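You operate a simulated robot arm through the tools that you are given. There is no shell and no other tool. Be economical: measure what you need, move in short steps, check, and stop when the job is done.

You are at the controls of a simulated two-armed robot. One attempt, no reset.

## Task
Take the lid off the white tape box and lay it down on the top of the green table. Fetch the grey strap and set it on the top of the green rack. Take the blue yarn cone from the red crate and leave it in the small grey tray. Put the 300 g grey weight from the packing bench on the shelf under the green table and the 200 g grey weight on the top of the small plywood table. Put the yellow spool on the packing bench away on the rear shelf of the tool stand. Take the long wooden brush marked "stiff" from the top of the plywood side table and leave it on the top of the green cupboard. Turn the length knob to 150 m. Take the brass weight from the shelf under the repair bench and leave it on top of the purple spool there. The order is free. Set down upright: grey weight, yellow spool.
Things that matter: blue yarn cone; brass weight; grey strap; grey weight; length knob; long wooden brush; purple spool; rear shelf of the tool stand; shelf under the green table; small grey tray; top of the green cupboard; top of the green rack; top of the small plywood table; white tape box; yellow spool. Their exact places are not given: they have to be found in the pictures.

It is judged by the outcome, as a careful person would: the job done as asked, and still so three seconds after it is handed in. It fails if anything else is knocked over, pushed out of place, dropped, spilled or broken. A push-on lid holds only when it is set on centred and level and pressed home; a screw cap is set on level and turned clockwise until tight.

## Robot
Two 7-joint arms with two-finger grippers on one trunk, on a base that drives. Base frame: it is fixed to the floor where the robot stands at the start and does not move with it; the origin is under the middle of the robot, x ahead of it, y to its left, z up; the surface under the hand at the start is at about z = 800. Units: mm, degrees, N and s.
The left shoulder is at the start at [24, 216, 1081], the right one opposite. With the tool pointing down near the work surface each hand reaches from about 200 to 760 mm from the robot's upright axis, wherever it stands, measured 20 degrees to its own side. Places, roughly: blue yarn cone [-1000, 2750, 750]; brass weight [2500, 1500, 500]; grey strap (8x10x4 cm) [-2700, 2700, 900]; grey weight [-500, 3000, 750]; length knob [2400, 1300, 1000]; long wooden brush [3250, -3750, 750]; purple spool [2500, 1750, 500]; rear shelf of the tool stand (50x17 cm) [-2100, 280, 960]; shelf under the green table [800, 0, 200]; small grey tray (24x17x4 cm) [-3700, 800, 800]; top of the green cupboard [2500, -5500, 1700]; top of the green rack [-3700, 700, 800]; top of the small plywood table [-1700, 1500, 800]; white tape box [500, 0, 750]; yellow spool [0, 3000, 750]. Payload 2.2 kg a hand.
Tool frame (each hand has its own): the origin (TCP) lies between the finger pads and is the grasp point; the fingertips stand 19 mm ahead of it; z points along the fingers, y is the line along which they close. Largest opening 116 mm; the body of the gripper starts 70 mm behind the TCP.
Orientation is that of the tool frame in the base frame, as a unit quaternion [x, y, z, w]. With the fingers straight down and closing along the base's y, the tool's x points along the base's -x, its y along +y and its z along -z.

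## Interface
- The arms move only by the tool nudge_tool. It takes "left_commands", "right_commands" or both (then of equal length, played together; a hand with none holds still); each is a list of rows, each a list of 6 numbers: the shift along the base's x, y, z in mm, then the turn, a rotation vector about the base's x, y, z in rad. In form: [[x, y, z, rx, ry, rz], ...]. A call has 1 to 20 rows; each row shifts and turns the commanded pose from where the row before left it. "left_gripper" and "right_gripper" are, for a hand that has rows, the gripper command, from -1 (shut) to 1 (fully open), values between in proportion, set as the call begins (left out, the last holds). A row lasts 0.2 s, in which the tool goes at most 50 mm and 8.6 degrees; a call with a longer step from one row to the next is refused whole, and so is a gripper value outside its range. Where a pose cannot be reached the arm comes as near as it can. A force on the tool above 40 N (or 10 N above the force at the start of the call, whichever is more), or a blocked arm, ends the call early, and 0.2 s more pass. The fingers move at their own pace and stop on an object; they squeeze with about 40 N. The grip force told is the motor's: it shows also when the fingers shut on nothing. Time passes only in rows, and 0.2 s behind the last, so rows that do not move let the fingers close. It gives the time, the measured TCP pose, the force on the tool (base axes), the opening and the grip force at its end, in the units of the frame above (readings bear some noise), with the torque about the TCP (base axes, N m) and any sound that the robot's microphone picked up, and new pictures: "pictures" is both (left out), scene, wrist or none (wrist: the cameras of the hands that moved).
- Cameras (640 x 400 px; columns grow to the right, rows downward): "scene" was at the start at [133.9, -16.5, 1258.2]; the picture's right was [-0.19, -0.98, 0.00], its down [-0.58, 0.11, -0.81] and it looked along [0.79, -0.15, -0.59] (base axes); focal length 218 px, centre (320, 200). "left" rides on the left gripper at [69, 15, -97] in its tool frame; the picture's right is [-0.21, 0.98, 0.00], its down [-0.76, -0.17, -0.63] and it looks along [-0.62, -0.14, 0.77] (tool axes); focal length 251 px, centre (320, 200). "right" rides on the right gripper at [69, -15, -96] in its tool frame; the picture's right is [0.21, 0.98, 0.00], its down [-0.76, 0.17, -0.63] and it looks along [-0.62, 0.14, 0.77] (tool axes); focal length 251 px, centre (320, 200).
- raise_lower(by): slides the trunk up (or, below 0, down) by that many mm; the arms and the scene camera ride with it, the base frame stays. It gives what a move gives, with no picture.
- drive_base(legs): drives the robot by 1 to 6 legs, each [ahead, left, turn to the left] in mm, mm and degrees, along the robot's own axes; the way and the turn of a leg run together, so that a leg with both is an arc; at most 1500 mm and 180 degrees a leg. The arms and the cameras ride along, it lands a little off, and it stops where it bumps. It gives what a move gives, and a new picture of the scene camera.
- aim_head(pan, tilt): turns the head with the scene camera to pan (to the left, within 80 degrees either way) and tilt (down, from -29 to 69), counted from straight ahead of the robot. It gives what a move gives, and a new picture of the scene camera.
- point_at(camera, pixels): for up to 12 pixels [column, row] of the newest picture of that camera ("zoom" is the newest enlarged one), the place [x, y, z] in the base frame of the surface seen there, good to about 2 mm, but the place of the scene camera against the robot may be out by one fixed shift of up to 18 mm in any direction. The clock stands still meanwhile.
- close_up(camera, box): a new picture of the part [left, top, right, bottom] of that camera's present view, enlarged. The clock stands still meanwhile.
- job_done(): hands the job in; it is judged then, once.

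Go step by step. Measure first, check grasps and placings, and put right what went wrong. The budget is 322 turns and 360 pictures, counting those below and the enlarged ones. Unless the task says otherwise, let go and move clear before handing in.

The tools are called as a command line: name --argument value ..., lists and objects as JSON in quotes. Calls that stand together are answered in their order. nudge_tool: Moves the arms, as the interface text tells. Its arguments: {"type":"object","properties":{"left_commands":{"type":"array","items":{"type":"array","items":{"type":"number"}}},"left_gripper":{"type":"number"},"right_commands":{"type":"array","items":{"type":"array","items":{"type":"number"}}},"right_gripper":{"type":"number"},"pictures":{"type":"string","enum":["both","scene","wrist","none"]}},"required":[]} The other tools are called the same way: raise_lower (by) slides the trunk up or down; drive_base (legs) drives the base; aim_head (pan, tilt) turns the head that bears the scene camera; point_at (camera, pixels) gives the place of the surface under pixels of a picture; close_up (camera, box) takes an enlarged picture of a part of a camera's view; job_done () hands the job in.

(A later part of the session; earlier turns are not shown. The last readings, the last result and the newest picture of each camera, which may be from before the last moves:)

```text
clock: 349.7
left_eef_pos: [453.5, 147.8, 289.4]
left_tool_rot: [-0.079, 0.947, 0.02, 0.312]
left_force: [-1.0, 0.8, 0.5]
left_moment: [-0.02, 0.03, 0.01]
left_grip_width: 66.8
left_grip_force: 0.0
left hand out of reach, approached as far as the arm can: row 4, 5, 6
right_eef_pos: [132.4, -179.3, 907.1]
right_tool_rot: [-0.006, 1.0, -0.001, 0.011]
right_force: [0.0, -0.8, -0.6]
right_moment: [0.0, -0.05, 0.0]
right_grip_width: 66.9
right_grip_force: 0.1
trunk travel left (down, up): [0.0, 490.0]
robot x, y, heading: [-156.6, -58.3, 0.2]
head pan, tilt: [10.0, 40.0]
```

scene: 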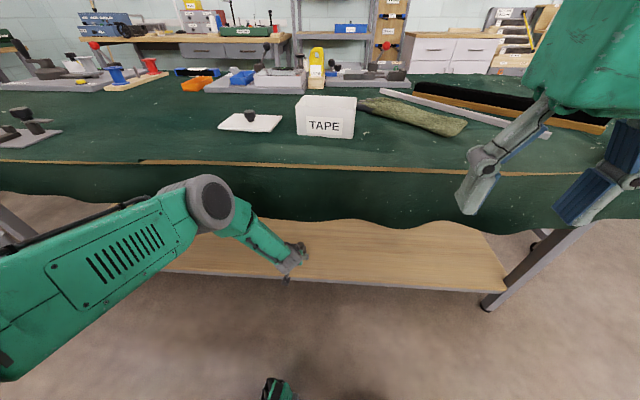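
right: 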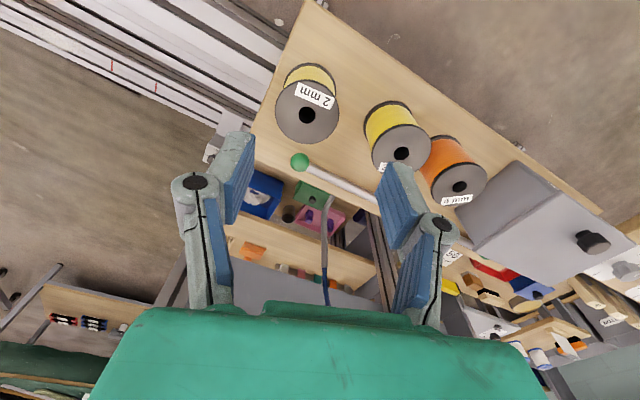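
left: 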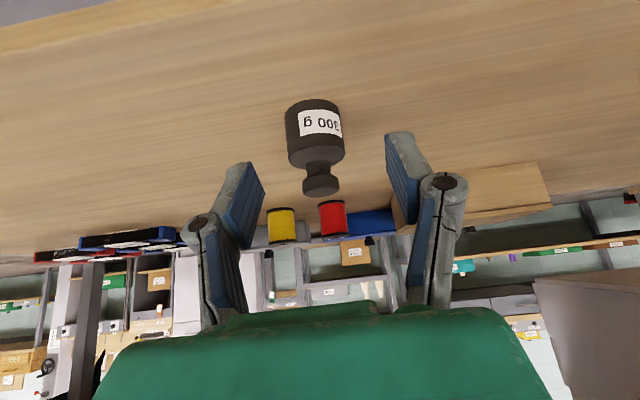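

The 300 g weight stands on the shelf. I back out, then raise the arm and trunk for the next trip.

drive_base --legs '[[-550, 0, 0]]'

nudge_tool --left_commands '[[-20, 5, 45, 0, 0.09, 0], [-20, 5, 45, 0, 0.09, 0], [-20, 5, 45, 0, 0.09, 0], [-20, 5, 45, 0, 0.09, 0], [-20, 5, 45, 0, 0.09, 0], [-20, 5, 45, 0, 0.09, 0.08], [-20, 5, 45, 0, 0.09, 0.08], [0, 5, 45, 0, 0, 0], [0, 5, 45, 0, 0, 0], [0, 5, 45, 0, 0, 0], [0, 0, 45, 0, 0, 0], [0, 0, 0, 0, 0, 0]]' --pictures "none"

raise_lower --by 225

```text
clock: 352.9
left_eef_pos: [-93.5, 143.2, 288.6]
left_tool_rot: [-0.079, 0.947, 0.02, 0.311]
left_force: [-0.1, 0.2, -0.2]
left_moment: [-0.01, 0.0, 0.02]
left_grip_width: 66.6
left_grip_force: 0.1
right_eef_pos: [-417.4, -183.0, 906.3]
right_tool_rot: [-0.006, 1.0, -0.001, 0.011]
right_force: [0.0, -0.4, 0.3]
right_moment: [0.01, 0.02, 0.0]
right_grip_width: 66.6
right_grip_force: 0.1
trunk travel left (down, up): [0.0, 490.0]
robot x, y, heading: [-706.6, -59.7, 0.2]
head pan, tilt: [10.0, 40.0]
```

scene: 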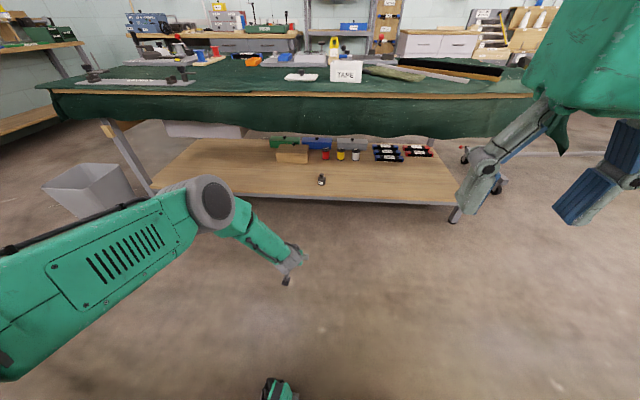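

```text
clock: 355.5
left_eef_pos: [-233.9, 192.8, 786.1]
left_tool_rot: [-0.147, 0.988, 0.051, -0.001]
left_force: [-0.6, 0.9, 0.0]
left_moment: [0.0, -0.01, -0.01]
left_grip_width: 66.8
left_grip_force: 0.0
right_eef_pos: [-418.2, -183.9, 907.5]
right_tool_rot: [-0.005, 1.0, -0.002, 0.012]
right_force: [0.6, 0.2, -0.1]
right_moment: [0.0, 0.04, 0.01]
right_grip_width: 66.8
right_grip_force: 0.0
trunk travel left (down, up): [0.0, 490.0]
robot x, y, heading: [-708.8, -58.7, 0.3]
head pan, tilt: [10.0, 40.0]
```

```text
clock: 357.8
left_eef_pos: [-233.2, 192.9, 1011.3]
left_tool_rot: [-0.148, 0.988, 0.051, 0.0]
left_force: [0.5, -0.3, -0.3]
left_moment: [0.0, 0.04, -0.02]
left_grip_width: 66.7
left_grip_force: 0.1
right_eef_pos: [-419.1, -184.4, 1132.8]
right_tool_rot: [-0.005, 1.0, -0.002, 0.012]
right_force: [-0.2, 0.5, 0.2]
right_moment: [0.01, -0.03, -0.02]
right_grip_width: 66.6
right_grip_force: 0.1
trunk travel left (down, up): [-225.0, 265.0]
robot x, y, heading: [-705.3, -53.6, 0.4]
head pan, tilt: [10.0, 40.0]
```

Done there. I straighten the left hand and drive around the table's north end to the repair bench.

nudge_tool --left_commands '[[-20, 10, 20, -0.05, 0, -0.1], [-20, 10, 20, -0.05, 0, -0.1], [-20, 10, 20, 0, 0, -0.1], [0, 0, 0, 0, 0, 0]]' --pictures "none"

drive_base --legs '[[0, 0, 90], [1050, 0, 0], [1050, 0, 0], [0, 0, -90], [1000, 0, 0], [1000, 0, 0]]'

aim_head --pan -15 --tilt 25

```text
clock: 358.8
left_eef_pos: [-293.1, 224.2, 1071.3]
left_tool_rot: [0.002, 1.0, 0.002, -0.002]
left_force: [-0.2, -0.1, 0.2]
left_moment: [0.0, -0.02, 0.01]
left_grip_width: 66.7
left_grip_force: 0.0
right_eef_pos: [-417.3, -182.5, 1131.3]
right_tool_rot: [-0.005, 1.0, -0.001, 0.011]
right_force: [-0.1, 0.1, -0.3]
right_moment: [0.01, 0.03, -0.01]
right_grip_width: 66.6
right_grip_force: 0.1
trunk travel left (down, up): [-225.0, 265.0]
robot x, y, heading: [-706.6, -61.0, 0.5]
head pan, tilt: [10.0, 40.0]
```

```text
clock: 386.5
left_eef_pos: [1713.2, 2341.7, 1070.8]
left_tool_rot: [0.0, 1.0, 0.001, -0.001]
left_force: [-0.3, 0.0, -0.1]
left_moment: [0.01, 0.03, 0.03]
left_grip_width: 66.7
left_grip_force: 0.0
right_eef_pos: [1590.8, 1934.7, 1132.5]
right_tool_rot: [-0.008, 1.0, -0.001, 0.012]
right_force: [-1.0, -0.1, -0.1]
right_moment: [0.04, -0.02, -0.02]
right_grip_width: 66.8
right_grip_force: 0.1
trunk travel left (down, up): [-225.0, 265.0]
robot x, y, heading: [1297.2, 2056.3, 0.4]
head pan, tilt: [10.0, 40.0]
```

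scene: 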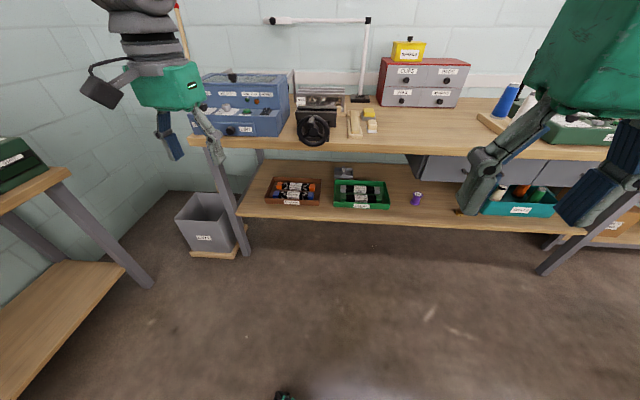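

```text
clock: 387.4
left_eef_pos: [1710.8, 2341.0, 1072.7]
left_tool_rot: [-0.001, 1.0, 0.001, -0.002]
left_force: [0.3, 0.0, -0.9]
left_moment: [0.05, 0.0, -0.01]
left_grip_width: 66.7
left_grip_force: 0.1
right_eef_pos: [1588.2, 1933.8, 1133.5]
right_tool_rot: [-0.008, 1.0, -0.001, 0.014]
right_force: [-1.0, -0.2, -0.2]
right_moment: [0.01, -0.04, -0.04]
right_grip_width: 66.7
right_grip_force: 0.0
trunk travel left (down, up): [-225.0, 265.0]
robot x, y, heading: [1299.6, 2054.8, 0.7]
head pan, tilt: [-15.0, 25.0]
```

scene: 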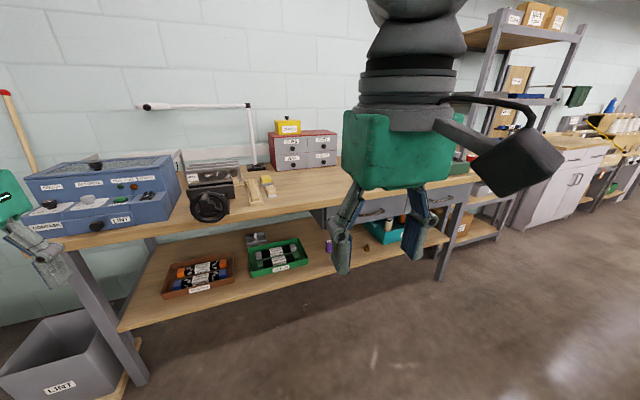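

point_at --camera "scene" --pixels '[[329, 245], [366, 248], [330, 265], [300, 285], [250, 200], [300, 208], [325, 220], [390, 232], [450, 260], [365, 262], [200, 285]]'

close_up --camera "scene" --box '[230, 190, 470, 310]'

```text
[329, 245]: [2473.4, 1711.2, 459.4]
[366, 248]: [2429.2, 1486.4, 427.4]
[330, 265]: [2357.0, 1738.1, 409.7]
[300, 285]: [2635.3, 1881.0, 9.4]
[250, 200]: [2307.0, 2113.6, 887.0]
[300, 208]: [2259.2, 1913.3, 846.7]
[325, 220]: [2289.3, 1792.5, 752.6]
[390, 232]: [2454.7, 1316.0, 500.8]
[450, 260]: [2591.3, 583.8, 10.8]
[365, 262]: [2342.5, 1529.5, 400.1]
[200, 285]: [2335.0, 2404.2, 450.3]
```

```text
2.67 times, centred on (350, 250) of scene
```

zoom: 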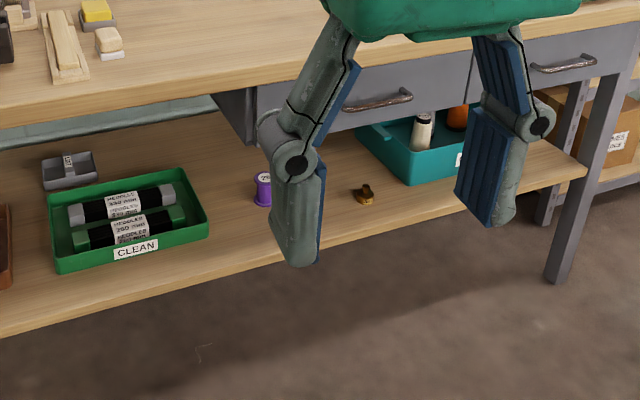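

The repair bench shelf holds a purple spool (2473,1711) and brass weight (2429,1486) under drawers. I drive closer and look.

drive_base --legs '[[0, 0, -58], [540, 0, 0], [0, 0, 58]]'

aim_head --pan 0 --tilt 25

```text
clock: 395.6
left_eef_pos: [1997.6, 1880.9, 1071.8]
left_tool_rot: [0.005, 1.0, 0.001, -0.001]
left_force: [0.0, 0.7, -0.4]
left_moment: [-0.03, 0.04, 0.02]
left_grip_width: 66.8
left_grip_force: 0.2
right_eef_pos: [1871.7, 1475.3, 1132.9]
right_tool_rot: [-0.001, 1.0, -0.002, 0.013]
right_force: [-0.2, -0.1, -0.5]
right_moment: [0.03, 0.0, 0.0]
right_grip_width: 66.3
right_grip_force: 0.0
trunk travel left (down, up): [-225.0, 265.0]
robot x, y, heading: [1582.3, 1599.1, -0.0]
head pan, tilt: [-15.0, 25.0]
```

scene: 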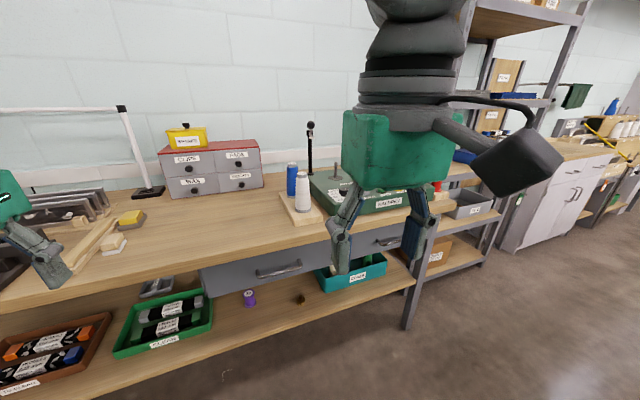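

```text
clock: 396.4
left_eef_pos: [1997.2, 1880.1, 1073.1]
left_tool_rot: [0.004, 1.0, 0.001, -0.001]
left_force: [-0.8, 0.2, 0.7]
left_moment: [-0.01, 0.01, 0.01]
left_grip_width: 66.7
left_grip_force: 0.1
right_eef_pos: [1870.4, 1476.3, 1132.9]
right_tool_rot: [-0.002, 1.0, -0.001, 0.014]
right_force: [0.2, -0.6, 0.4]
right_moment: [0.0, -0.02, 0.01]
right_grip_width: 66.8
right_grip_force: 0.1
trunk travel left (down, up): [-225.0, 265.0]
robot x, y, heading: [1583.8, 1600.5, 0.3]
head pan, tilt: [0.0, 25.0]
```

scene: 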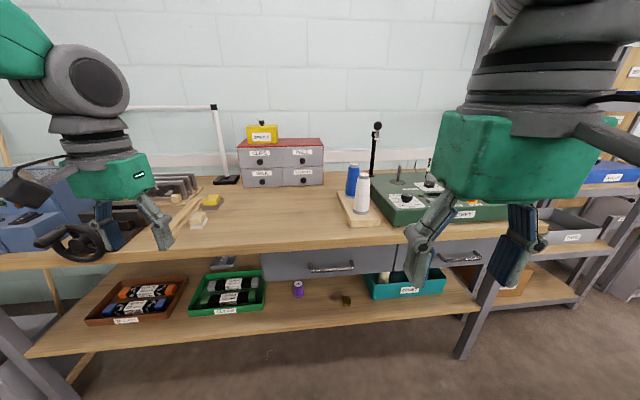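

point_at --camera "scene" --pixels '[[330, 268], [330, 277], [265, 270], [300, 245], [298, 288], [347, 300], [300, 325], [345, 310], [298, 297], [260, 318], [405, 290], [240, 245]]'

close_up --camera "scene" --box '[330, 120, 530, 245]'

close_up --camera "scene" --box '[250, 250, 400, 340]'

```text
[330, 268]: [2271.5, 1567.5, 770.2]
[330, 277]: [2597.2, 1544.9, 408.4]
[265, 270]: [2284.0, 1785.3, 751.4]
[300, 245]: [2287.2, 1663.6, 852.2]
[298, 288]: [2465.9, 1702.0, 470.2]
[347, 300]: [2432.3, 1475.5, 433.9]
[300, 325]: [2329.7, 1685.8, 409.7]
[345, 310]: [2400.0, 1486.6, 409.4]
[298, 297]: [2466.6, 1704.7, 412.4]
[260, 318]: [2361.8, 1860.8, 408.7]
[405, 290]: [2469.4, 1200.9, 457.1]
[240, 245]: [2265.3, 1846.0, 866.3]
```

```text
3.20 times, centred on (430, 182) of scene
```

zoom: 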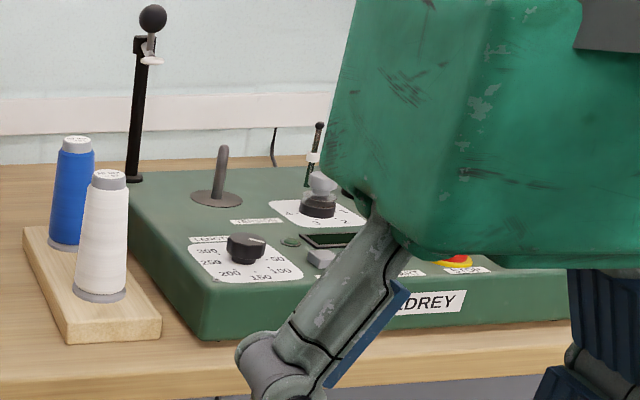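

```text
4.27 times, centred on (325, 295) of scene
```

zoom: 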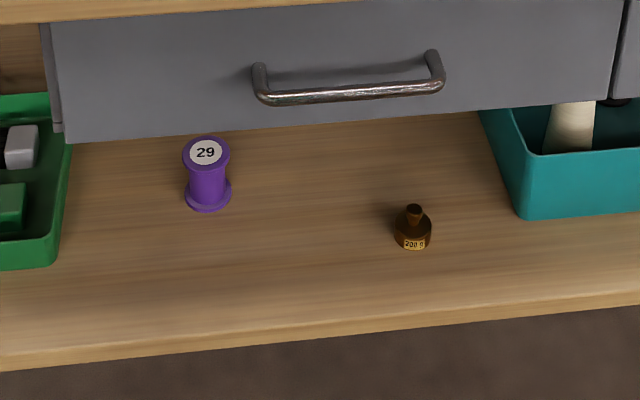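

The length knob is on the green device (pixel (407,197)); brass weight and purple spool are clear below. I do the knob first: measure and drive closer.

point_at --camera "scene" --pixels '[[407, 196], [401, 205], [430, 200], [420, 180], [390, 195], [377, 127], [399, 178]]'

drive_base --legs '[[0, 0, -25], [235, 0, 0], [0, 0, 25]]'

```text
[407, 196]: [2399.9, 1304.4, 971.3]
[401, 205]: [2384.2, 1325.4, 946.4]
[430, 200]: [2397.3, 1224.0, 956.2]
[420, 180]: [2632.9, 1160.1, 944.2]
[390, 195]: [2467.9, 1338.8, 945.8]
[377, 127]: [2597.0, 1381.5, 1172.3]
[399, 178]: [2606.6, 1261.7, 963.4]
```

```text
clock: 400.7
left_eef_pos: [2211.5, 1779.9, 1073.0]
left_tool_rot: [0.005, 1.0, 0.001, -0.002]
left_force: [0.0, 0.0, -1.1]
left_moment: [0.02, 0.0, 0.03]
left_grip_width: 66.5
left_grip_force: 0.0
right_eef_pos: [2084.1, 1375.3, 1132.7]
right_tool_rot: [-0.002, 1.0, -0.001, 0.012]
right_force: [-0.7, 0.3, 0.5]
right_moment: [0.01, 0.02, -0.01]
right_grip_width: 66.8
right_grip_force: 0.1
trunk travel left (down, up): [-225.0, 265.0]
robot x, y, heading: [1798.8, 1503.5, -0.2]
head pan, tilt: [0.0, 25.0]
```

scene: 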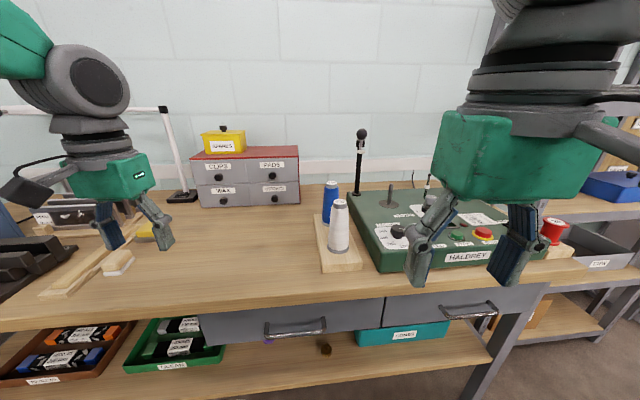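

nudge_tool --right_commands '[[40, -10, 0, 0, 0, 0], [40, -10, 0, 0, 0, 0], [40, -10, 0, 0, 0, 0], [40, -10, 0, 0, 0, 0], [40, -10, -5, 0, 0, 0], [40, -10, -5, 0, 0, 0], [40, -10, -10, 0, 0, 0], [35, -2, -10, 0, 0, 0], [0, 0, 0, 0, 0, 0], [0, 0, 0, 0, 0, 0]]' --right_gripper 0 --pictures "wrist"

close_up --camera "right" --box '[220, 60, 420, 200]'

```text
clock: 402.9
left_eef_pos: [2210.2, 1780.5, 1073.6]
left_tool_rot: [0.005, 1.0, 0.001, 0.001]
left_force: [0.1, 0.7, -0.6]
left_moment: [-0.02, 0.02, -0.01]
left_grip_width: 66.6
left_grip_force: 0.1
right_eef_pos: [2399.6, 1303.1, 1102.4]
right_tool_rot: [-0.002, 1.0, -0.002, 0.014]
right_force: [0.9, 0.1, -0.6]
right_moment: [0.03, 0.01, -0.01]
right_grip_width: 58.0
right_grip_force: 0.1
trunk travel left (down, up): [-225.0, 265.0]
robot x, y, heading: [1799.8, 1502.6, 0.3]
head pan, tilt: [0.0, 25.0]
```

right: 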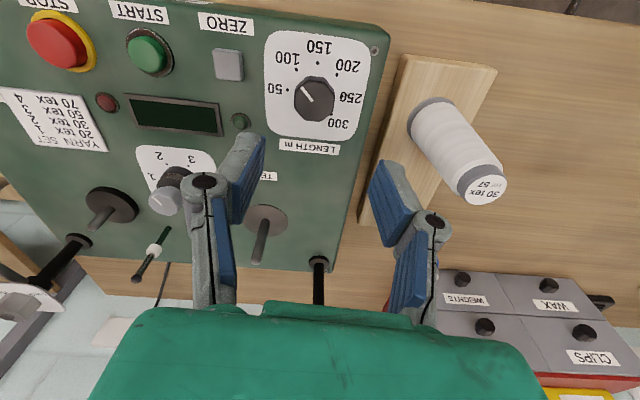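

```text
2.86 times, centred on (320, 130) of right
```

zoom: 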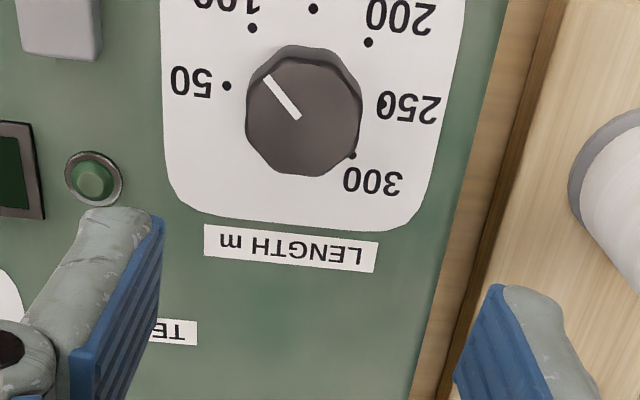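

point_at --camera "zoom" --pixels '[[227, 86], [252, 28], [313, 8], [368, 43], [352, 155], [382, 102], [298, 117], [268, 78], [250, 110], [360, 105], [300, 175], [300, 62]]'

```text
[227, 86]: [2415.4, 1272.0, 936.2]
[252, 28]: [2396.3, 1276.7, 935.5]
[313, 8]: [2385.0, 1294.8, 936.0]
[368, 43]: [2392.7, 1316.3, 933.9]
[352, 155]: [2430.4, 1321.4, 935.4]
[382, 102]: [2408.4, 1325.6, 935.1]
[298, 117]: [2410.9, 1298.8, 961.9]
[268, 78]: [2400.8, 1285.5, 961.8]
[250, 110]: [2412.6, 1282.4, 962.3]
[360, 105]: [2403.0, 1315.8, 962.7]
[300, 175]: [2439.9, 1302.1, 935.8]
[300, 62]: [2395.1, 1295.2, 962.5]
```

The pointer is at 100 (dots measured; step 45°), so 150 needs a 45° clockwise turn. Knob centre (2411.5,1299), top z=962. I align above it.

nudge_tool --right_commands '[[6, -2, 0, 0, 0, 0], [6, -2, 0, 0, 0, 0], [0, 0, -30, 0, 0, 0], [0, 0, -30, 0, 0, 0], [0, 0, -30, 0, 0, 0], [0, 0, -20, 0, 0, 0], [0, 0, 0, 0, 0, 0], [0, 0, 0, 0, 0, 0]]' --pictures "wrist"

```text
clock: 404.7
left_eef_pos: [2210.5, 1779.9, 1073.4]
left_tool_rot: [0.004, 1.0, 0.001, 0.0]
left_force: [0.0, 0.6, 0.5]
left_moment: [0.01, -0.01, 0.0]
left_grip_width: 66.6
left_grip_force: 0.1
right_eef_pos: [2410.2, 1298.3, 994.1]
right_tool_rot: [-0.002, 1.0, -0.002, 0.015]
right_force: [0.1, 0.0, -0.2]
right_moment: [-0.02, 0.01, 0.0]
right_grip_width: 58.1
right_grip_force: 0.1
trunk travel left (down, up): [-225.0, 265.0]
robot x, y, heading: [1797.4, 1502.6, -0.0]
head pan, tilt: [0.0, 25.0]
```

right: 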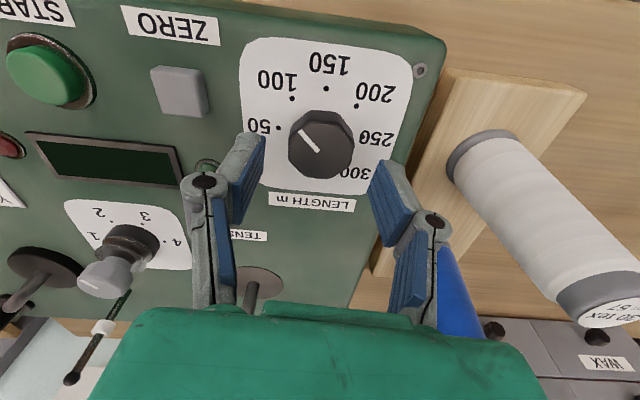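

Aligned. I descend to z≈960 and close on the knob.

nudge_tool --right_commands '[[0, 0, -15, 0, 0, 0], [0, 0, -12, 0, 0, 0], [0, 0, -6, 0, 0, 0], [0, 0, 0, 0, 0, 0]]' --pictures "none"

nudge_tool --right_commands '[[0, 0, 0, 0, 0, 0], [0, 0, 0, 0, 0, 0], [0, 0, 0, 0, 0, 0], [0, 0, 0, 0, 0, 0]]' --right_gripper -1 --pictures "wrist"

```text
clock: 405.7
left_eef_pos: [2210.1, 1779.8, 1074.2]
left_tool_rot: [0.005, 1.0, 0.0, 0.0]
left_force: [-0.5, 0.0, -0.1]
left_moment: [0.0, -0.03, -0.01]
left_grip_width: 66.9
left_grip_force: 0.1
right_eef_pos: [2410.2, 1299.4, 960.6]
right_tool_rot: [-0.003, 1.0, -0.002, 0.013]
right_force: [0.6, -0.8, -0.2]
right_moment: [0.02, 0.01, -0.02]
right_grip_width: 57.7
right_grip_force: 0.2
trunk travel left (down, up): [-225.0, 265.0]
robot x, y, heading: [1801.5, 1500.1, 0.1]
head pan, tilt: [0.0, 25.0]
```

```text
clock: 406.7
left_eef_pos: [2211.1, 1780.0, 1072.9]
left_tool_rot: [0.004, 1.0, 0.002, 0.0]
left_force: [-0.5, -0.7, -0.3]
left_moment: [0.01, -0.01, 0.01]
left_grip_width: 66.9
left_grip_force: 0.0
right_eef_pos: [2411.1, 1298.8, 960.1]
right_tool_rot: [-0.002, 1.0, -0.001, 0.014]
right_force: [-1.6, -1.7, -2.4]
right_moment: [-0.18, 0.02, -0.04]
right_grip_width: 38.1
right_grip_force: 45.4
trunk travel left (down, up): [-225.0, 265.0]
robot x, y, heading: [1800.0, 1501.1, 0.1]
head pan, tilt: [0.0, 25.0]
```

right: 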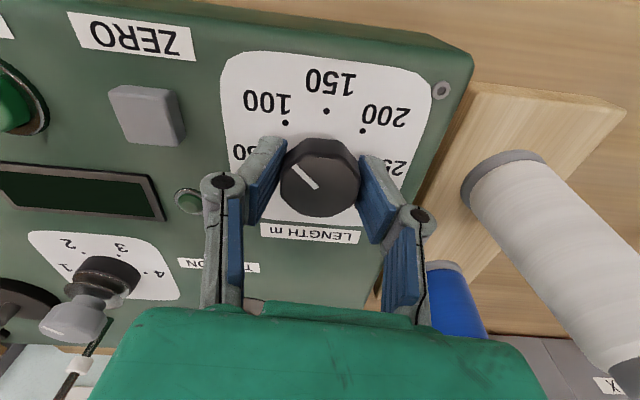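

Gripped (38 mm). I turn clockwise 45° (rz −0.785) in steps.

nudge_tool --right_commands '[[0, 0, 0, 0, 0, -0.1], [0, 0, 0, 0, 0, -0.1], [0, 0, 0, 0, 0, -0.1], [0, 0, 0, 0, 0, -0.1], [0, 0, 0, 0, 0, -0.1], [0, 0, 0, 0, 0, -0.1], [0, 0, 0, 0, 0, -0.1], [0, 0, 0, 0, 0, -0.085], [0, 0, 0, 0, 0, 0], [0, 0, 0, 0, 0, 0]]' --pictures "wrist"

```text
clock: 408.9
left_eef_pos: [2210.4, 1780.5, 1072.9]
left_tool_rot: [0.005, 1.0, 0.001, 0.001]
left_force: [-0.1, 0.2, -0.3]
left_moment: [-0.02, 0.0, 0.01]
left_grip_width: 66.4
left_grip_force: 0.0
right_eef_pos: [2410.9, 1301.0, 960.2]
right_tool_rot: [0.381, 0.924, -0.007, 0.012]
right_force: [-2.1, -2.8, -6.4]
right_moment: [0.0, 0.03, -0.02]
right_grip_width: 37.8
right_grip_force: 45.4
trunk travel left (down, up): [-225.0, 265.0]
robot x, y, heading: [1802.5, 1502.9, -0.2]
head pan, tilt: [0.0, 25.0]
```

right: 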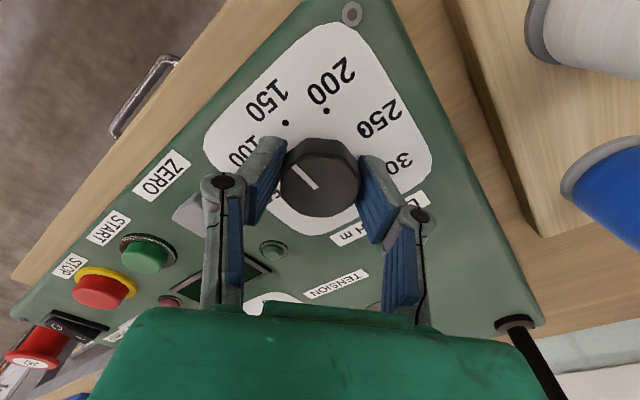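

The knob turned with the hand. I release, rise and verify.

nudge_tool --right_commands '[[0, 0, 0, 0, 0, 0], [0, 0, 0, 0, 0, 0], [0, 0, 20, 0, 0, 0], [0, 0, 30, 0, 0, 0], [0, 0, 30, 0, 0, 0], [0, 0, 30, 0, 0, 0], [0, 0, 30, 0, 0, 0], [0, 0, 0, 0, 0, 0]]' --right_gripper 0 --pictures "none"

close_up --camera "right" --box '[240, 50, 400, 170]'

```text
clock: 410.7
left_eef_pos: [2209.1, 1781.3, 1073.5]
left_tool_rot: [0.004, 1.0, 0.001, 0.0]
left_force: [0.6, -0.4, -1.2]
left_moment: [-0.01, 0.01, 0.02]
left_grip_width: 66.6
left_grip_force: 0.0
right_eef_pos: [2409.5, 1299.9, 1100.8]
right_tool_rot: [0.381, 0.925, -0.008, 0.013]
right_force: [0.1, -0.2, -0.2]
right_moment: [0.02, -0.04, 0.0]
right_grip_width: 58.1
right_grip_force: 0.1
trunk travel left (down, up): [-225.0, 265.0]
robot x, y, heading: [1797.2, 1500.6, -0.1]
head pan, tilt: [0.0, 25.0]
```

```text
3.33 times, centred on (320, 110) of right
```

zoom: 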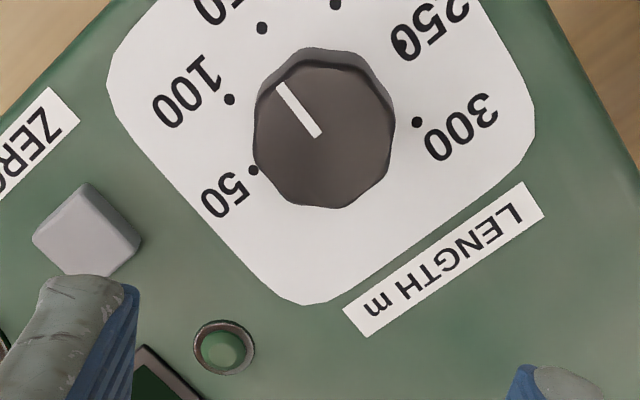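

point_at --camera "zoom" --pixels '[[253, 170], [229, 99], [262, 28], [335, 3], [417, 122], [318, 134], [281, 86], [300, 110], [256, 135], [393, 120], [325, 207], [310, 66]]'

```text
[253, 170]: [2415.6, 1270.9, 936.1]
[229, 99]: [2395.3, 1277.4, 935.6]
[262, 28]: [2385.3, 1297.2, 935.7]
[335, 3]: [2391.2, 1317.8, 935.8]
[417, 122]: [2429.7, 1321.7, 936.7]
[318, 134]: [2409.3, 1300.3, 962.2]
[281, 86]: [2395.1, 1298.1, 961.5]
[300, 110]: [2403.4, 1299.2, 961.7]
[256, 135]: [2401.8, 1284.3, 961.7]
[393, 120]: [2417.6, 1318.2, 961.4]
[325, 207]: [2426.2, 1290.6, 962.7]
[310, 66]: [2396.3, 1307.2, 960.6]
```

The pointer now reads 150 (within ~2°). I retract the right hand, lower the trunk, and reposition for the brass weight with the left arm.

nudge_tool --right_commands '[[-40, 5, 10, 0, 0, 0.13], [-40, 5, 10, 0, 0, 0.13], [-40, 5, 0, 0, 0, 0.13], [-40, 5, 0, 0, 0, 0.13], [-40, 5, 0, 0, 0, 0.13], [-40, 5, 0, 0, 0, 0.13], [-40, 5, 0, 0, 0, 0], [-40, 5, 0, 0, 0, 0], [-20, 5, 0, 0, 0, 0], [0, 0, 0, 0, 0, 0]]' --pictures "none"

drive_base --legs '[[-150, 0, 0], [0, 0, -68], [246, 0, 0], [0, 0, 68]]'

aim_head --pan 0 --tilt 35

```text
clock: 412.9
left_eef_pos: [2210.8, 1779.9, 1072.9]
left_tool_rot: [0.005, 1.0, 0.002, -0.001]
left_force: [0.0, -0.8, -0.2]
left_moment: [0.02, -0.01, -0.03]
left_grip_width: 66.9
left_grip_force: 0.0
right_eef_pos: [2070.6, 1343.4, 1119.4]
right_tool_rot: [0.001, 1.0, -0.002, 0.013]
right_force: [0.7, 0.8, -1.0]
right_moment: [-0.02, 0.04, -0.01]
right_grip_width: 57.8
right_grip_force: 0.0
trunk travel left (down, up): [-225.0, 265.0]
robot x, y, heading: [1801.3, 1501.8, 0.0]
head pan, tilt: [0.0, 25.0]
```

```text
clock: 421.6
left_eef_pos: [2155.7, 1546.7, 1073.4]
left_tool_rot: [0.011, 1.0, 0.001, 0.0]
left_force: [0.0, 0.1, -0.1]
left_moment: [-0.02, 0.01, 0.03]
left_grip_width: 66.5
left_grip_force: 0.1
right_eef_pos: [2010.2, 1111.7, 1120.8]
right_tool_rot: [0.008, 1.0, -0.002, 0.014]
right_force: [-1.0, 0.3, 0.1]
right_moment: [0.02, 0.0, -0.02]
right_grip_width: 57.9
right_grip_force: 0.0
trunk travel left (down, up): [-225.0, 265.0]
robot x, y, heading: [1740.8, 1271.5, -0.8]
head pan, tilt: [0.0, 25.0]
```

scene: 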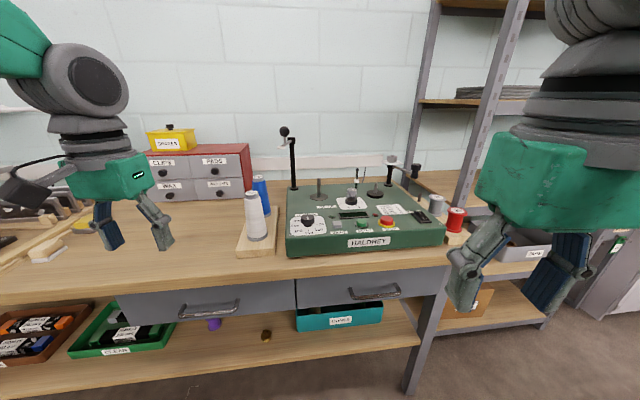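

```text
clock: 422.3
left_eef_pos: [2153.8, 1546.7, 1074.4]
left_tool_rot: [0.012, 1.0, 0.002, 0.001]
left_force: [-0.1, -0.3, -0.3]
left_moment: [-0.03, 0.0, -0.01]
left_grip_width: 66.8
left_grip_force: 0.1
right_eef_pos: [2008.2, 1111.5, 1120.9]
right_tool_rot: [0.006, 1.0, -0.002, 0.015]
right_force: [-0.5, 0.5, -0.1]
right_moment: [0.01, 0.01, 0.01]
right_grip_width: 58.0
right_grip_force: 0.1
trunk travel left (down, up): [-225.0, 265.0]
robot x, y, heading: [1743.0, 1276.7, -0.6]
head pan, tilt: [0.0, 35.0]
```

scene: 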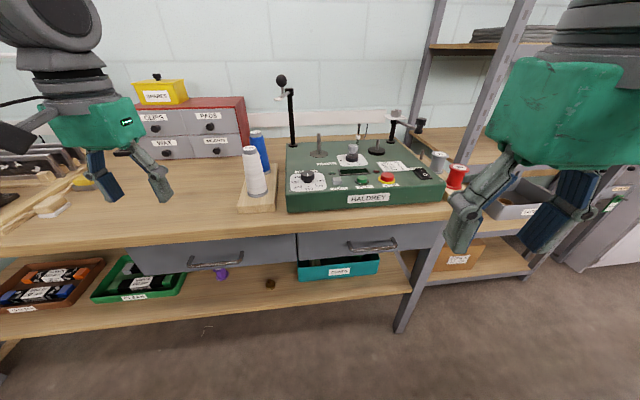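

I lower the trunk and pitch the left hand 40° forward in front of the bench.

raise_lower --by -225

nudge_tool --left_commands '[[-10, -8, -40, 0, -0.1, 0], [-10, -8, -40, 0, -0.12, 0], [-10, -8, -40, 0, -0.12, 0], [-10, -8, -40, 0, -0.12, 0], [-5, -8, -40, 0, -0.12, 0], [0, -8, -40, 0, -0.12, 0], [0, -8, -40, 0, 0, 0], [0, -8, -40, 0, 0, 0], [0, -6, -10, 0, 0, 0], [0, 0, 0, 0, 0, 0]]' --pictures "both"

```text
clock: 424.7
left_eef_pos: [2153.5, 1547.1, 849.8]
left_tool_rot: [0.011, 1.0, 0.001, 0.002]
left_force: [0.8, 0.4, 0.6]
left_moment: [0.0, 0.01, 0.01]
left_grip_width: 66.4
left_grip_force: 0.1
right_eef_pos: [2008.2, 1112.4, 896.9]
right_tool_rot: [0.007, 1.0, -0.003, 0.015]
right_force: [0.3, 0.6, -0.1]
right_moment: [-0.03, 0.04, -0.01]
right_grip_width: 57.8
right_grip_force: 0.1
trunk travel left (down, up): [0.0, 490.0]
robot x, y, heading: [1743.5, 1275.6, -0.5]
head pan, tilt: [0.0, 35.0]
```

```text
clock: 426.9
left_eef_pos: [2152.3, 1470.3, 517.2]
left_tool_rot: [0.005, 0.939, 0.006, 0.344]
left_force: [-0.6, -0.7, -0.7]
left_moment: [0.01, -0.03, 0.01]
left_grip_width: 67.0
left_grip_force: 0.1
left hand out of reach, approached as far as the arm can: row 4, 5, 6
right_eef_pos: [2008.6, 1113.2, 895.3]
right_tool_rot: [0.007, 1.0, -0.002, 0.015]
right_force: [-0.2, -0.7, -0.1]
right_moment: [0.02, 0.03, -0.03]
right_grip_width: 57.9
right_grip_force: 0.1
trunk travel left (down, up): [0.0, 490.0]
robot x, y, heading: [1737.9, 1278.4, -0.8]
head pan, tilt: [0.0, 35.0]
```

scene: 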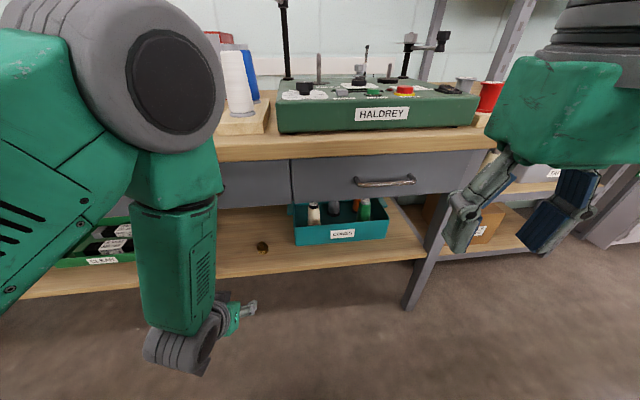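
left: 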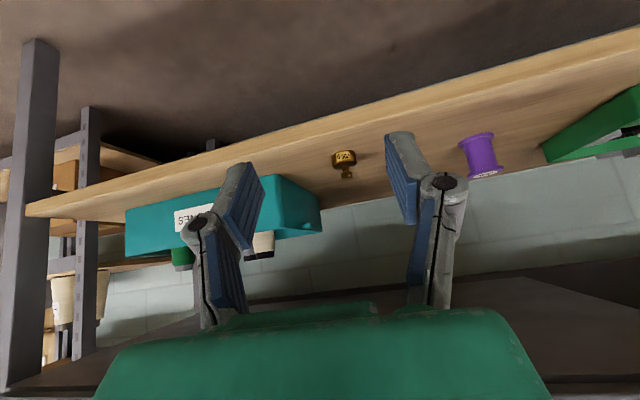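

point_at --camera "left" --pixels '[[345, 156], [346, 170], [338, 158], [355, 158], [480, 155], [484, 175], [300, 195], [270, 180], [345, 130], [465, 140], [495, 138]]'

point_at --camera "scene" --pixels '[[175, 80], [215, 90], [220, 175], [180, 200], [200, 290], [235, 300], [262, 245], [300, 165]]'

close_up --camera "left" --box '[300, 110, 540, 220]'

```text
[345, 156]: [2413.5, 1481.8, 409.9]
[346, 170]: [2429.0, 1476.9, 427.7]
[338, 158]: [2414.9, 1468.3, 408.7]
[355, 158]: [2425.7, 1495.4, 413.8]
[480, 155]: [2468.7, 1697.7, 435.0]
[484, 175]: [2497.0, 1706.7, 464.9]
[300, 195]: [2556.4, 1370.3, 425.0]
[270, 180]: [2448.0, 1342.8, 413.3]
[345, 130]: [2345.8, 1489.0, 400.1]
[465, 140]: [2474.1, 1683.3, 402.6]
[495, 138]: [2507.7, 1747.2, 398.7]
```

```text
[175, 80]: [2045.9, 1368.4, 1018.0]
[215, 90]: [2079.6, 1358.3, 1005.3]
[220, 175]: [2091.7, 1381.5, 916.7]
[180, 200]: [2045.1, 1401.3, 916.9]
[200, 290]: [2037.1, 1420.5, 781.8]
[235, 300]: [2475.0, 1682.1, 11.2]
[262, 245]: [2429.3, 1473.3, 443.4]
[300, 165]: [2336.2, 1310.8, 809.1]
```

```text
2.67 times, centred on (420, 165) of left
```

zoom: 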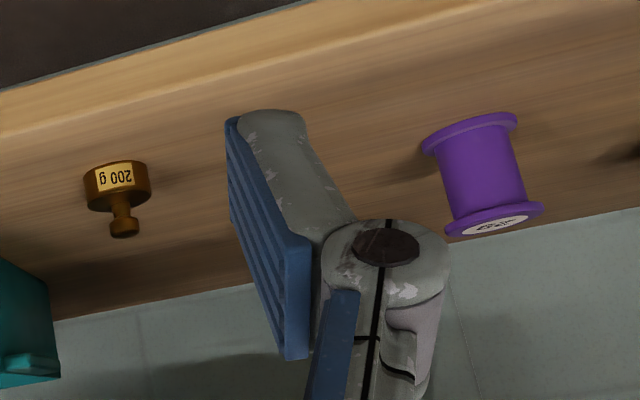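

Brass centre ≈(2430,1479), body 32 mm wide, z 400–420; spool centre ≈(2485,1703), top z=465. I advance under the bench in steps.

nudge_tool --left_commands '[[30, 1, -5, 0, 0, 0], [30, 1, -5, 0, 0, 0], [30, 1, -8, 0, 0, 0], [30, 2, -8, 0, 0, 0], [30, 2, -8, 0, 0, 0], [30, 2, -8, 0, 0, 0], [0, 0, 0, 0, 0, 0], [0, 0, 0, 0, 0, 0]]' --pictures "both"

```text
clock: 428.7
left_eef_pos: [2332.5, 1475.0, 473.6]
left_tool_rot: [0.011, 0.939, 0.005, 0.343]
left_force: [0.5, 0.3, -0.4]
left_moment: [0.02, -0.01, -0.05]
left_grip_width: 66.1
left_grip_force: 0.0
right_eef_pos: [2007.8, 1110.8, 895.9]
right_tool_rot: [0.007, 1.0, -0.002, 0.015]
right_force: [0.8, 0.0, 0.7]
right_moment: [0.01, 0.02, -0.01]
right_grip_width: 58.2
right_grip_force: 0.1
trunk travel left (down, up): [0.0, 490.0]
robot x, y, heading: [1737.5, 1269.8, -0.7]
head pan, tilt: [0.0, 35.0]
```

scene: 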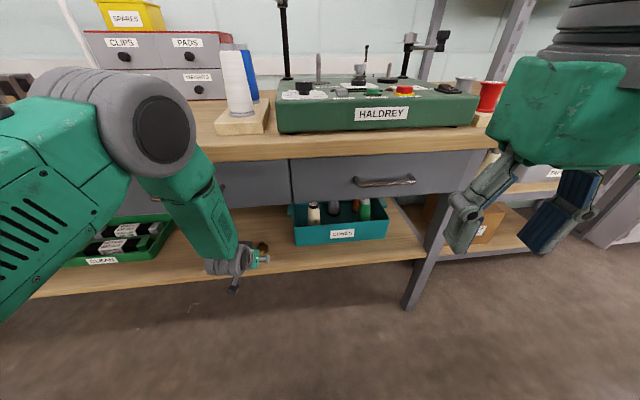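
left: 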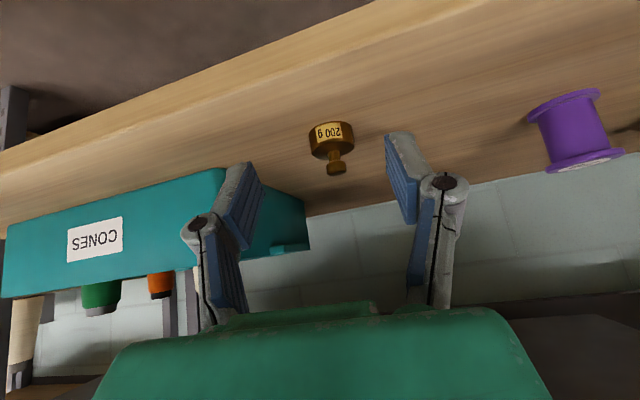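

point_at --camera "left" --pixels '[[330, 140], [335, 158], [311, 138], [354, 138], [336, 168], [332, 150], [300, 210], [245, 190]]'

point_at --camera "scene" --pixels '[[165, 125], [195, 130], [205, 180], [225, 230], [230, 150], [260, 160]]'

```text
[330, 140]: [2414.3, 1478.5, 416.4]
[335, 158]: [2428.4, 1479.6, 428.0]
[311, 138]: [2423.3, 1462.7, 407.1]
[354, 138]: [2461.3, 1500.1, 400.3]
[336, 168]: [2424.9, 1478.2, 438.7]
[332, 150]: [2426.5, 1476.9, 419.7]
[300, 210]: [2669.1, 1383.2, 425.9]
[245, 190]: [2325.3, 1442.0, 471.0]
```

```text
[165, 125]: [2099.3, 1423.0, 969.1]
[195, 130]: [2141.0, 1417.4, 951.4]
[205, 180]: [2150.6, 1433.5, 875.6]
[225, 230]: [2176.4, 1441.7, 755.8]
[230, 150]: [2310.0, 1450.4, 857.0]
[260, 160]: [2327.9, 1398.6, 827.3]
```

nudge_tool --left_commands '[[15, 1, -8, 0, 0, 0], [15, 1, -8, 0, 0, 0], [15, 1, -8, 0, 0, 0], [0, 0, 0, 0, 0, 0]]' --pictures "both"

point_at --camera "scene" --pixels '[[165, 135], [200, 140], [210, 180], [225, 230], [230, 195], [240, 220]]'

```text
clock: 429.7
left_eef_pos: [2377.1, 1477.9, 449.9]
left_tool_rot: [0.01, 0.939, 0.006, 0.343]
left_force: [-0.1, 0.1, 0.6]
left_moment: [-0.02, -0.02, -0.02]
left_grip_width: 66.7
left_grip_force: 0.1
right_eef_pos: [2008.7, 1111.5, 895.7]
right_tool_rot: [0.006, 1.0, -0.001, 0.014]
right_force: [0.0, 0.0, 0.4]
right_moment: [0.03, 0.0, 0.0]
right_grip_width: 58.2
right_grip_force: 0.1
trunk travel left (down, up): [0.0, 490.0]
robot x, y, heading: [1742.3, 1273.1, -0.7]
head pan, tilt: [0.0, 35.0]
```

scene: 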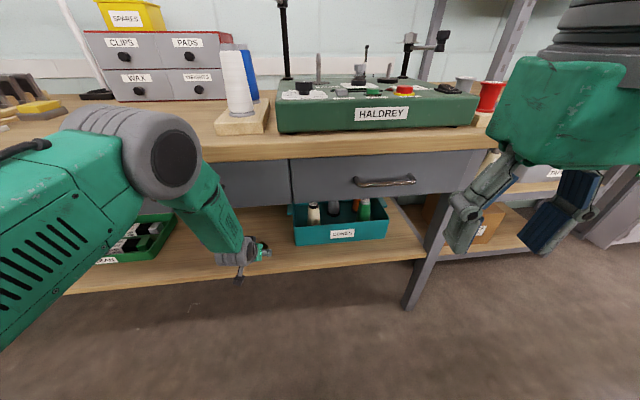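
left: 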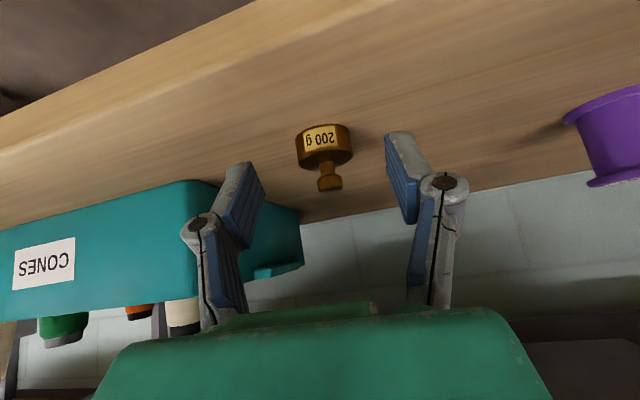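

```text
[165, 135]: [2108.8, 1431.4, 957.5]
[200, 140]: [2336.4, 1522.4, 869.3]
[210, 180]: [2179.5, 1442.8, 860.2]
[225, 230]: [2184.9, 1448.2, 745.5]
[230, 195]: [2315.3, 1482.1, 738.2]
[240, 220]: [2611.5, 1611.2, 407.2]
```

nudge_tool --left_commands '[[17, 1, -9, 0, 0, 0], [16, 0, -8, 0, 0, 0], [16, 0, -8, 0, 0, 0], [0, 0, 0, 0, 0, 0], [0, 0, 0, 0, 0, 0]]' --pictures "both"

```text
clock: 430.9
left_eef_pos: [2426.5, 1479.4, 424.9]
left_tool_rot: [0.01, 0.939, 0.005, 0.344]
left_force: [0.5, 1.0, -0.6]
left_moment: [0.0, 0.0, 0.0]
left_grip_width: 66.7
left_grip_force: 0.1
right_eef_pos: [2008.7, 1110.8, 895.3]
right_tool_rot: [0.007, 1.0, -0.001, 0.015]
right_force: [-0.1, -0.7, 0.3]
right_moment: [-0.01, -0.01, -0.01]
right_grip_width: 58.0
right_grip_force: 0.0
trunk travel left (down, up): [0.0, 490.0]
robot x, y, heading: [1744.8, 1276.5, -0.8]
head pan, tilt: [0.0, 35.0]
```

scene: 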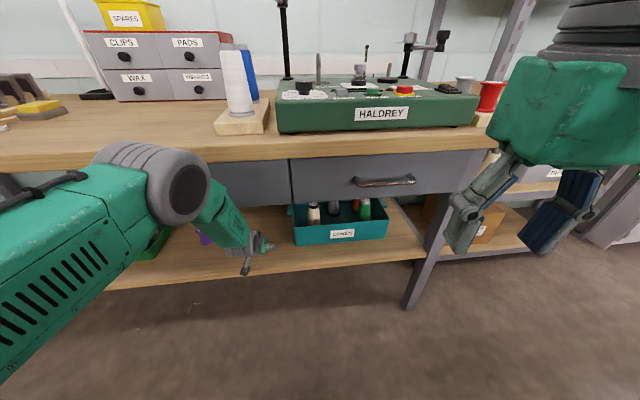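
left: 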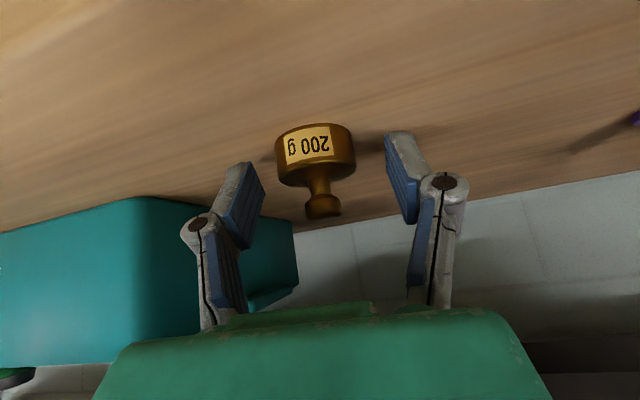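

The body sits between the fingertips. I close.

nudge_tool --left_commands '[[0, 0, 0, 0, 0, 0], [0, 0, 0, 0, 0, 0], [0, 0, 0, 0, 0, 0], [0, 0, 0, 0, 0, 0]]' --left_gripper -1 --pictures "wrist"

```text
clock: 431.9
left_eef_pos: [2426.0, 1478.0, 426.1]
left_tool_rot: [0.011, 0.939, 0.005, 0.344]
left_force: [-0.2, 0.0, 0.2]
left_moment: [-0.03, 0.0, 0.0]
left_grip_width: 40.2
left_grip_force: 40.1
right_eef_pos: [2009.4, 1111.9, 894.5]
right_tool_rot: [0.006, 1.0, 0.0, 0.015]
right_force: [0.3, 0.0, 0.8]
right_moment: [0.02, 0.02, 0.01]
right_grip_width: 58.2
right_grip_force: 0.0
trunk travel left (down, up): [0.0, 490.0]
robot x, y, heading: [1742.1, 1276.0, -0.7]
head pan, tilt: [0.0, 35.0]
```

left: 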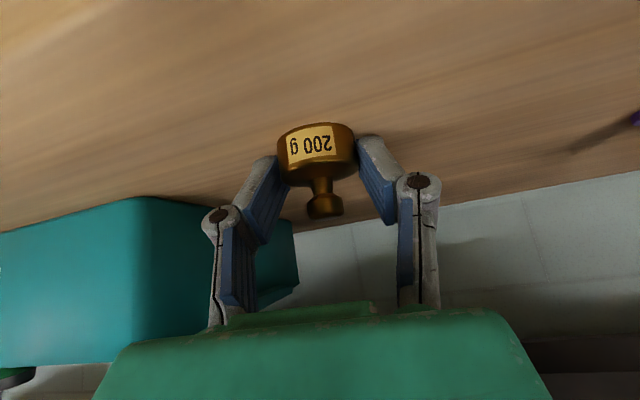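

Gripped (40 mm). I lift slightly and withdraw, then measure the drawer underside for the spool placement.

nudge_tool --left_commands '[[0, 0, 10, 0, 0, 0], [0, 0, 15, 0, 0, 0], [-20, 0, 10, 0, 0, 0], [-30, 0, 0, 0, 0, 0], [-30, 0, 0, 0, 0, 0], [-30, 0, 0, 0, 0, 0], [-30, 0, 0, 0, 0, 0], [-30, 0, 0, 0, 0, 0], [-30, 0, 0, 0, 0, 0], [0, 0, 0, 0, 0, 0]]' --pictures "both"

```text
clock: 434.1
left_eef_pos: [2226.6, 1477.1, 461.4]
left_tool_rot: [0.011, 0.939, 0.005, 0.344]
left_force: [0.2, -0.8, -2.5]
left_moment: [-0.02, 0.01, 0.0]
left_grip_width: 39.9
left_grip_force: 40.8
right_eef_pos: [2007.7, 1111.1, 896.0]
right_tool_rot: [0.007, 1.0, -0.001, 0.015]
right_force: [0.2, 1.1, 0.2]
right_moment: [-0.04, 0.01, -0.02]
right_grip_width: 58.0
right_grip_force: 0.1
trunk travel left (down, up): [0.0, 490.0]
robot x, y, heading: [1741.1, 1270.8, -0.8]
head pan, tilt: [0.0, 35.0]
```

scene: 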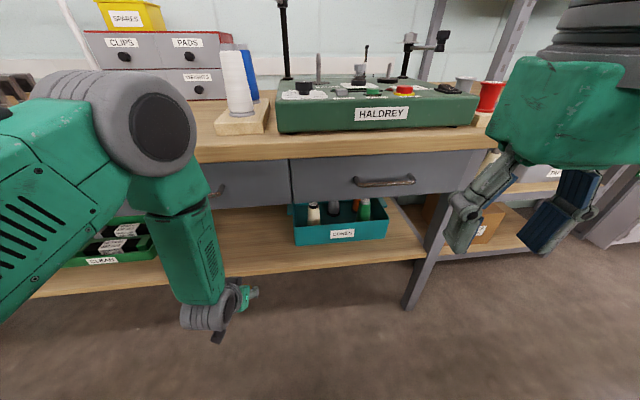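
left: 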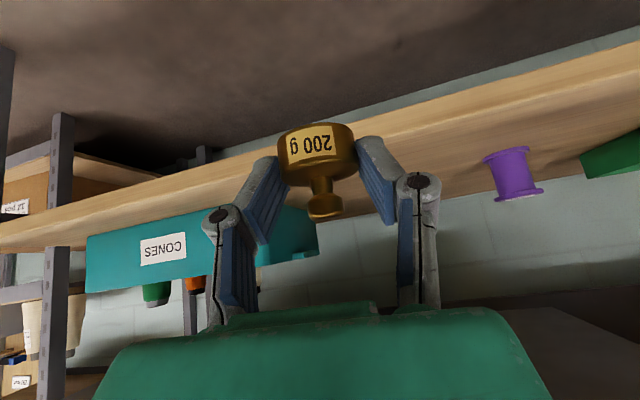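

point_at --camera "scene" --pixels '[[260, 195], [260, 200], [260, 203], [260, 206], [260, 209], [235, 206], [350, 195], [350, 199], [230, 165]]'

point_at --camera "left" --pixels '[[520, 340], [480, 310], [560, 310], [512, 195], [520, 160], [510, 172], [500, 200], [525, 198], [600, 330]]'

```text
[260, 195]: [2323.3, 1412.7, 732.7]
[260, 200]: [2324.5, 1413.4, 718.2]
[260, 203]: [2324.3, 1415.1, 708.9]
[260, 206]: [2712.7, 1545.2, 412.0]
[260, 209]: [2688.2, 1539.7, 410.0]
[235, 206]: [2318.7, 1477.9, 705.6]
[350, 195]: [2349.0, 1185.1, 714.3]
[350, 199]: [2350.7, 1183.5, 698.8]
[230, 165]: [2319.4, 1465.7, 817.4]
```

```text
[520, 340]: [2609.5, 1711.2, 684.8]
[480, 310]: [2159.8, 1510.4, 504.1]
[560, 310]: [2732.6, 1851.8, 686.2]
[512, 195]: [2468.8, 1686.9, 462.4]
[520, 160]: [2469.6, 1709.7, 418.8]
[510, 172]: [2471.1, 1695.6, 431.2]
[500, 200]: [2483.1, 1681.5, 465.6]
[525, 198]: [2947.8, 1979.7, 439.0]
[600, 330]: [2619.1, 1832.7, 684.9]
```

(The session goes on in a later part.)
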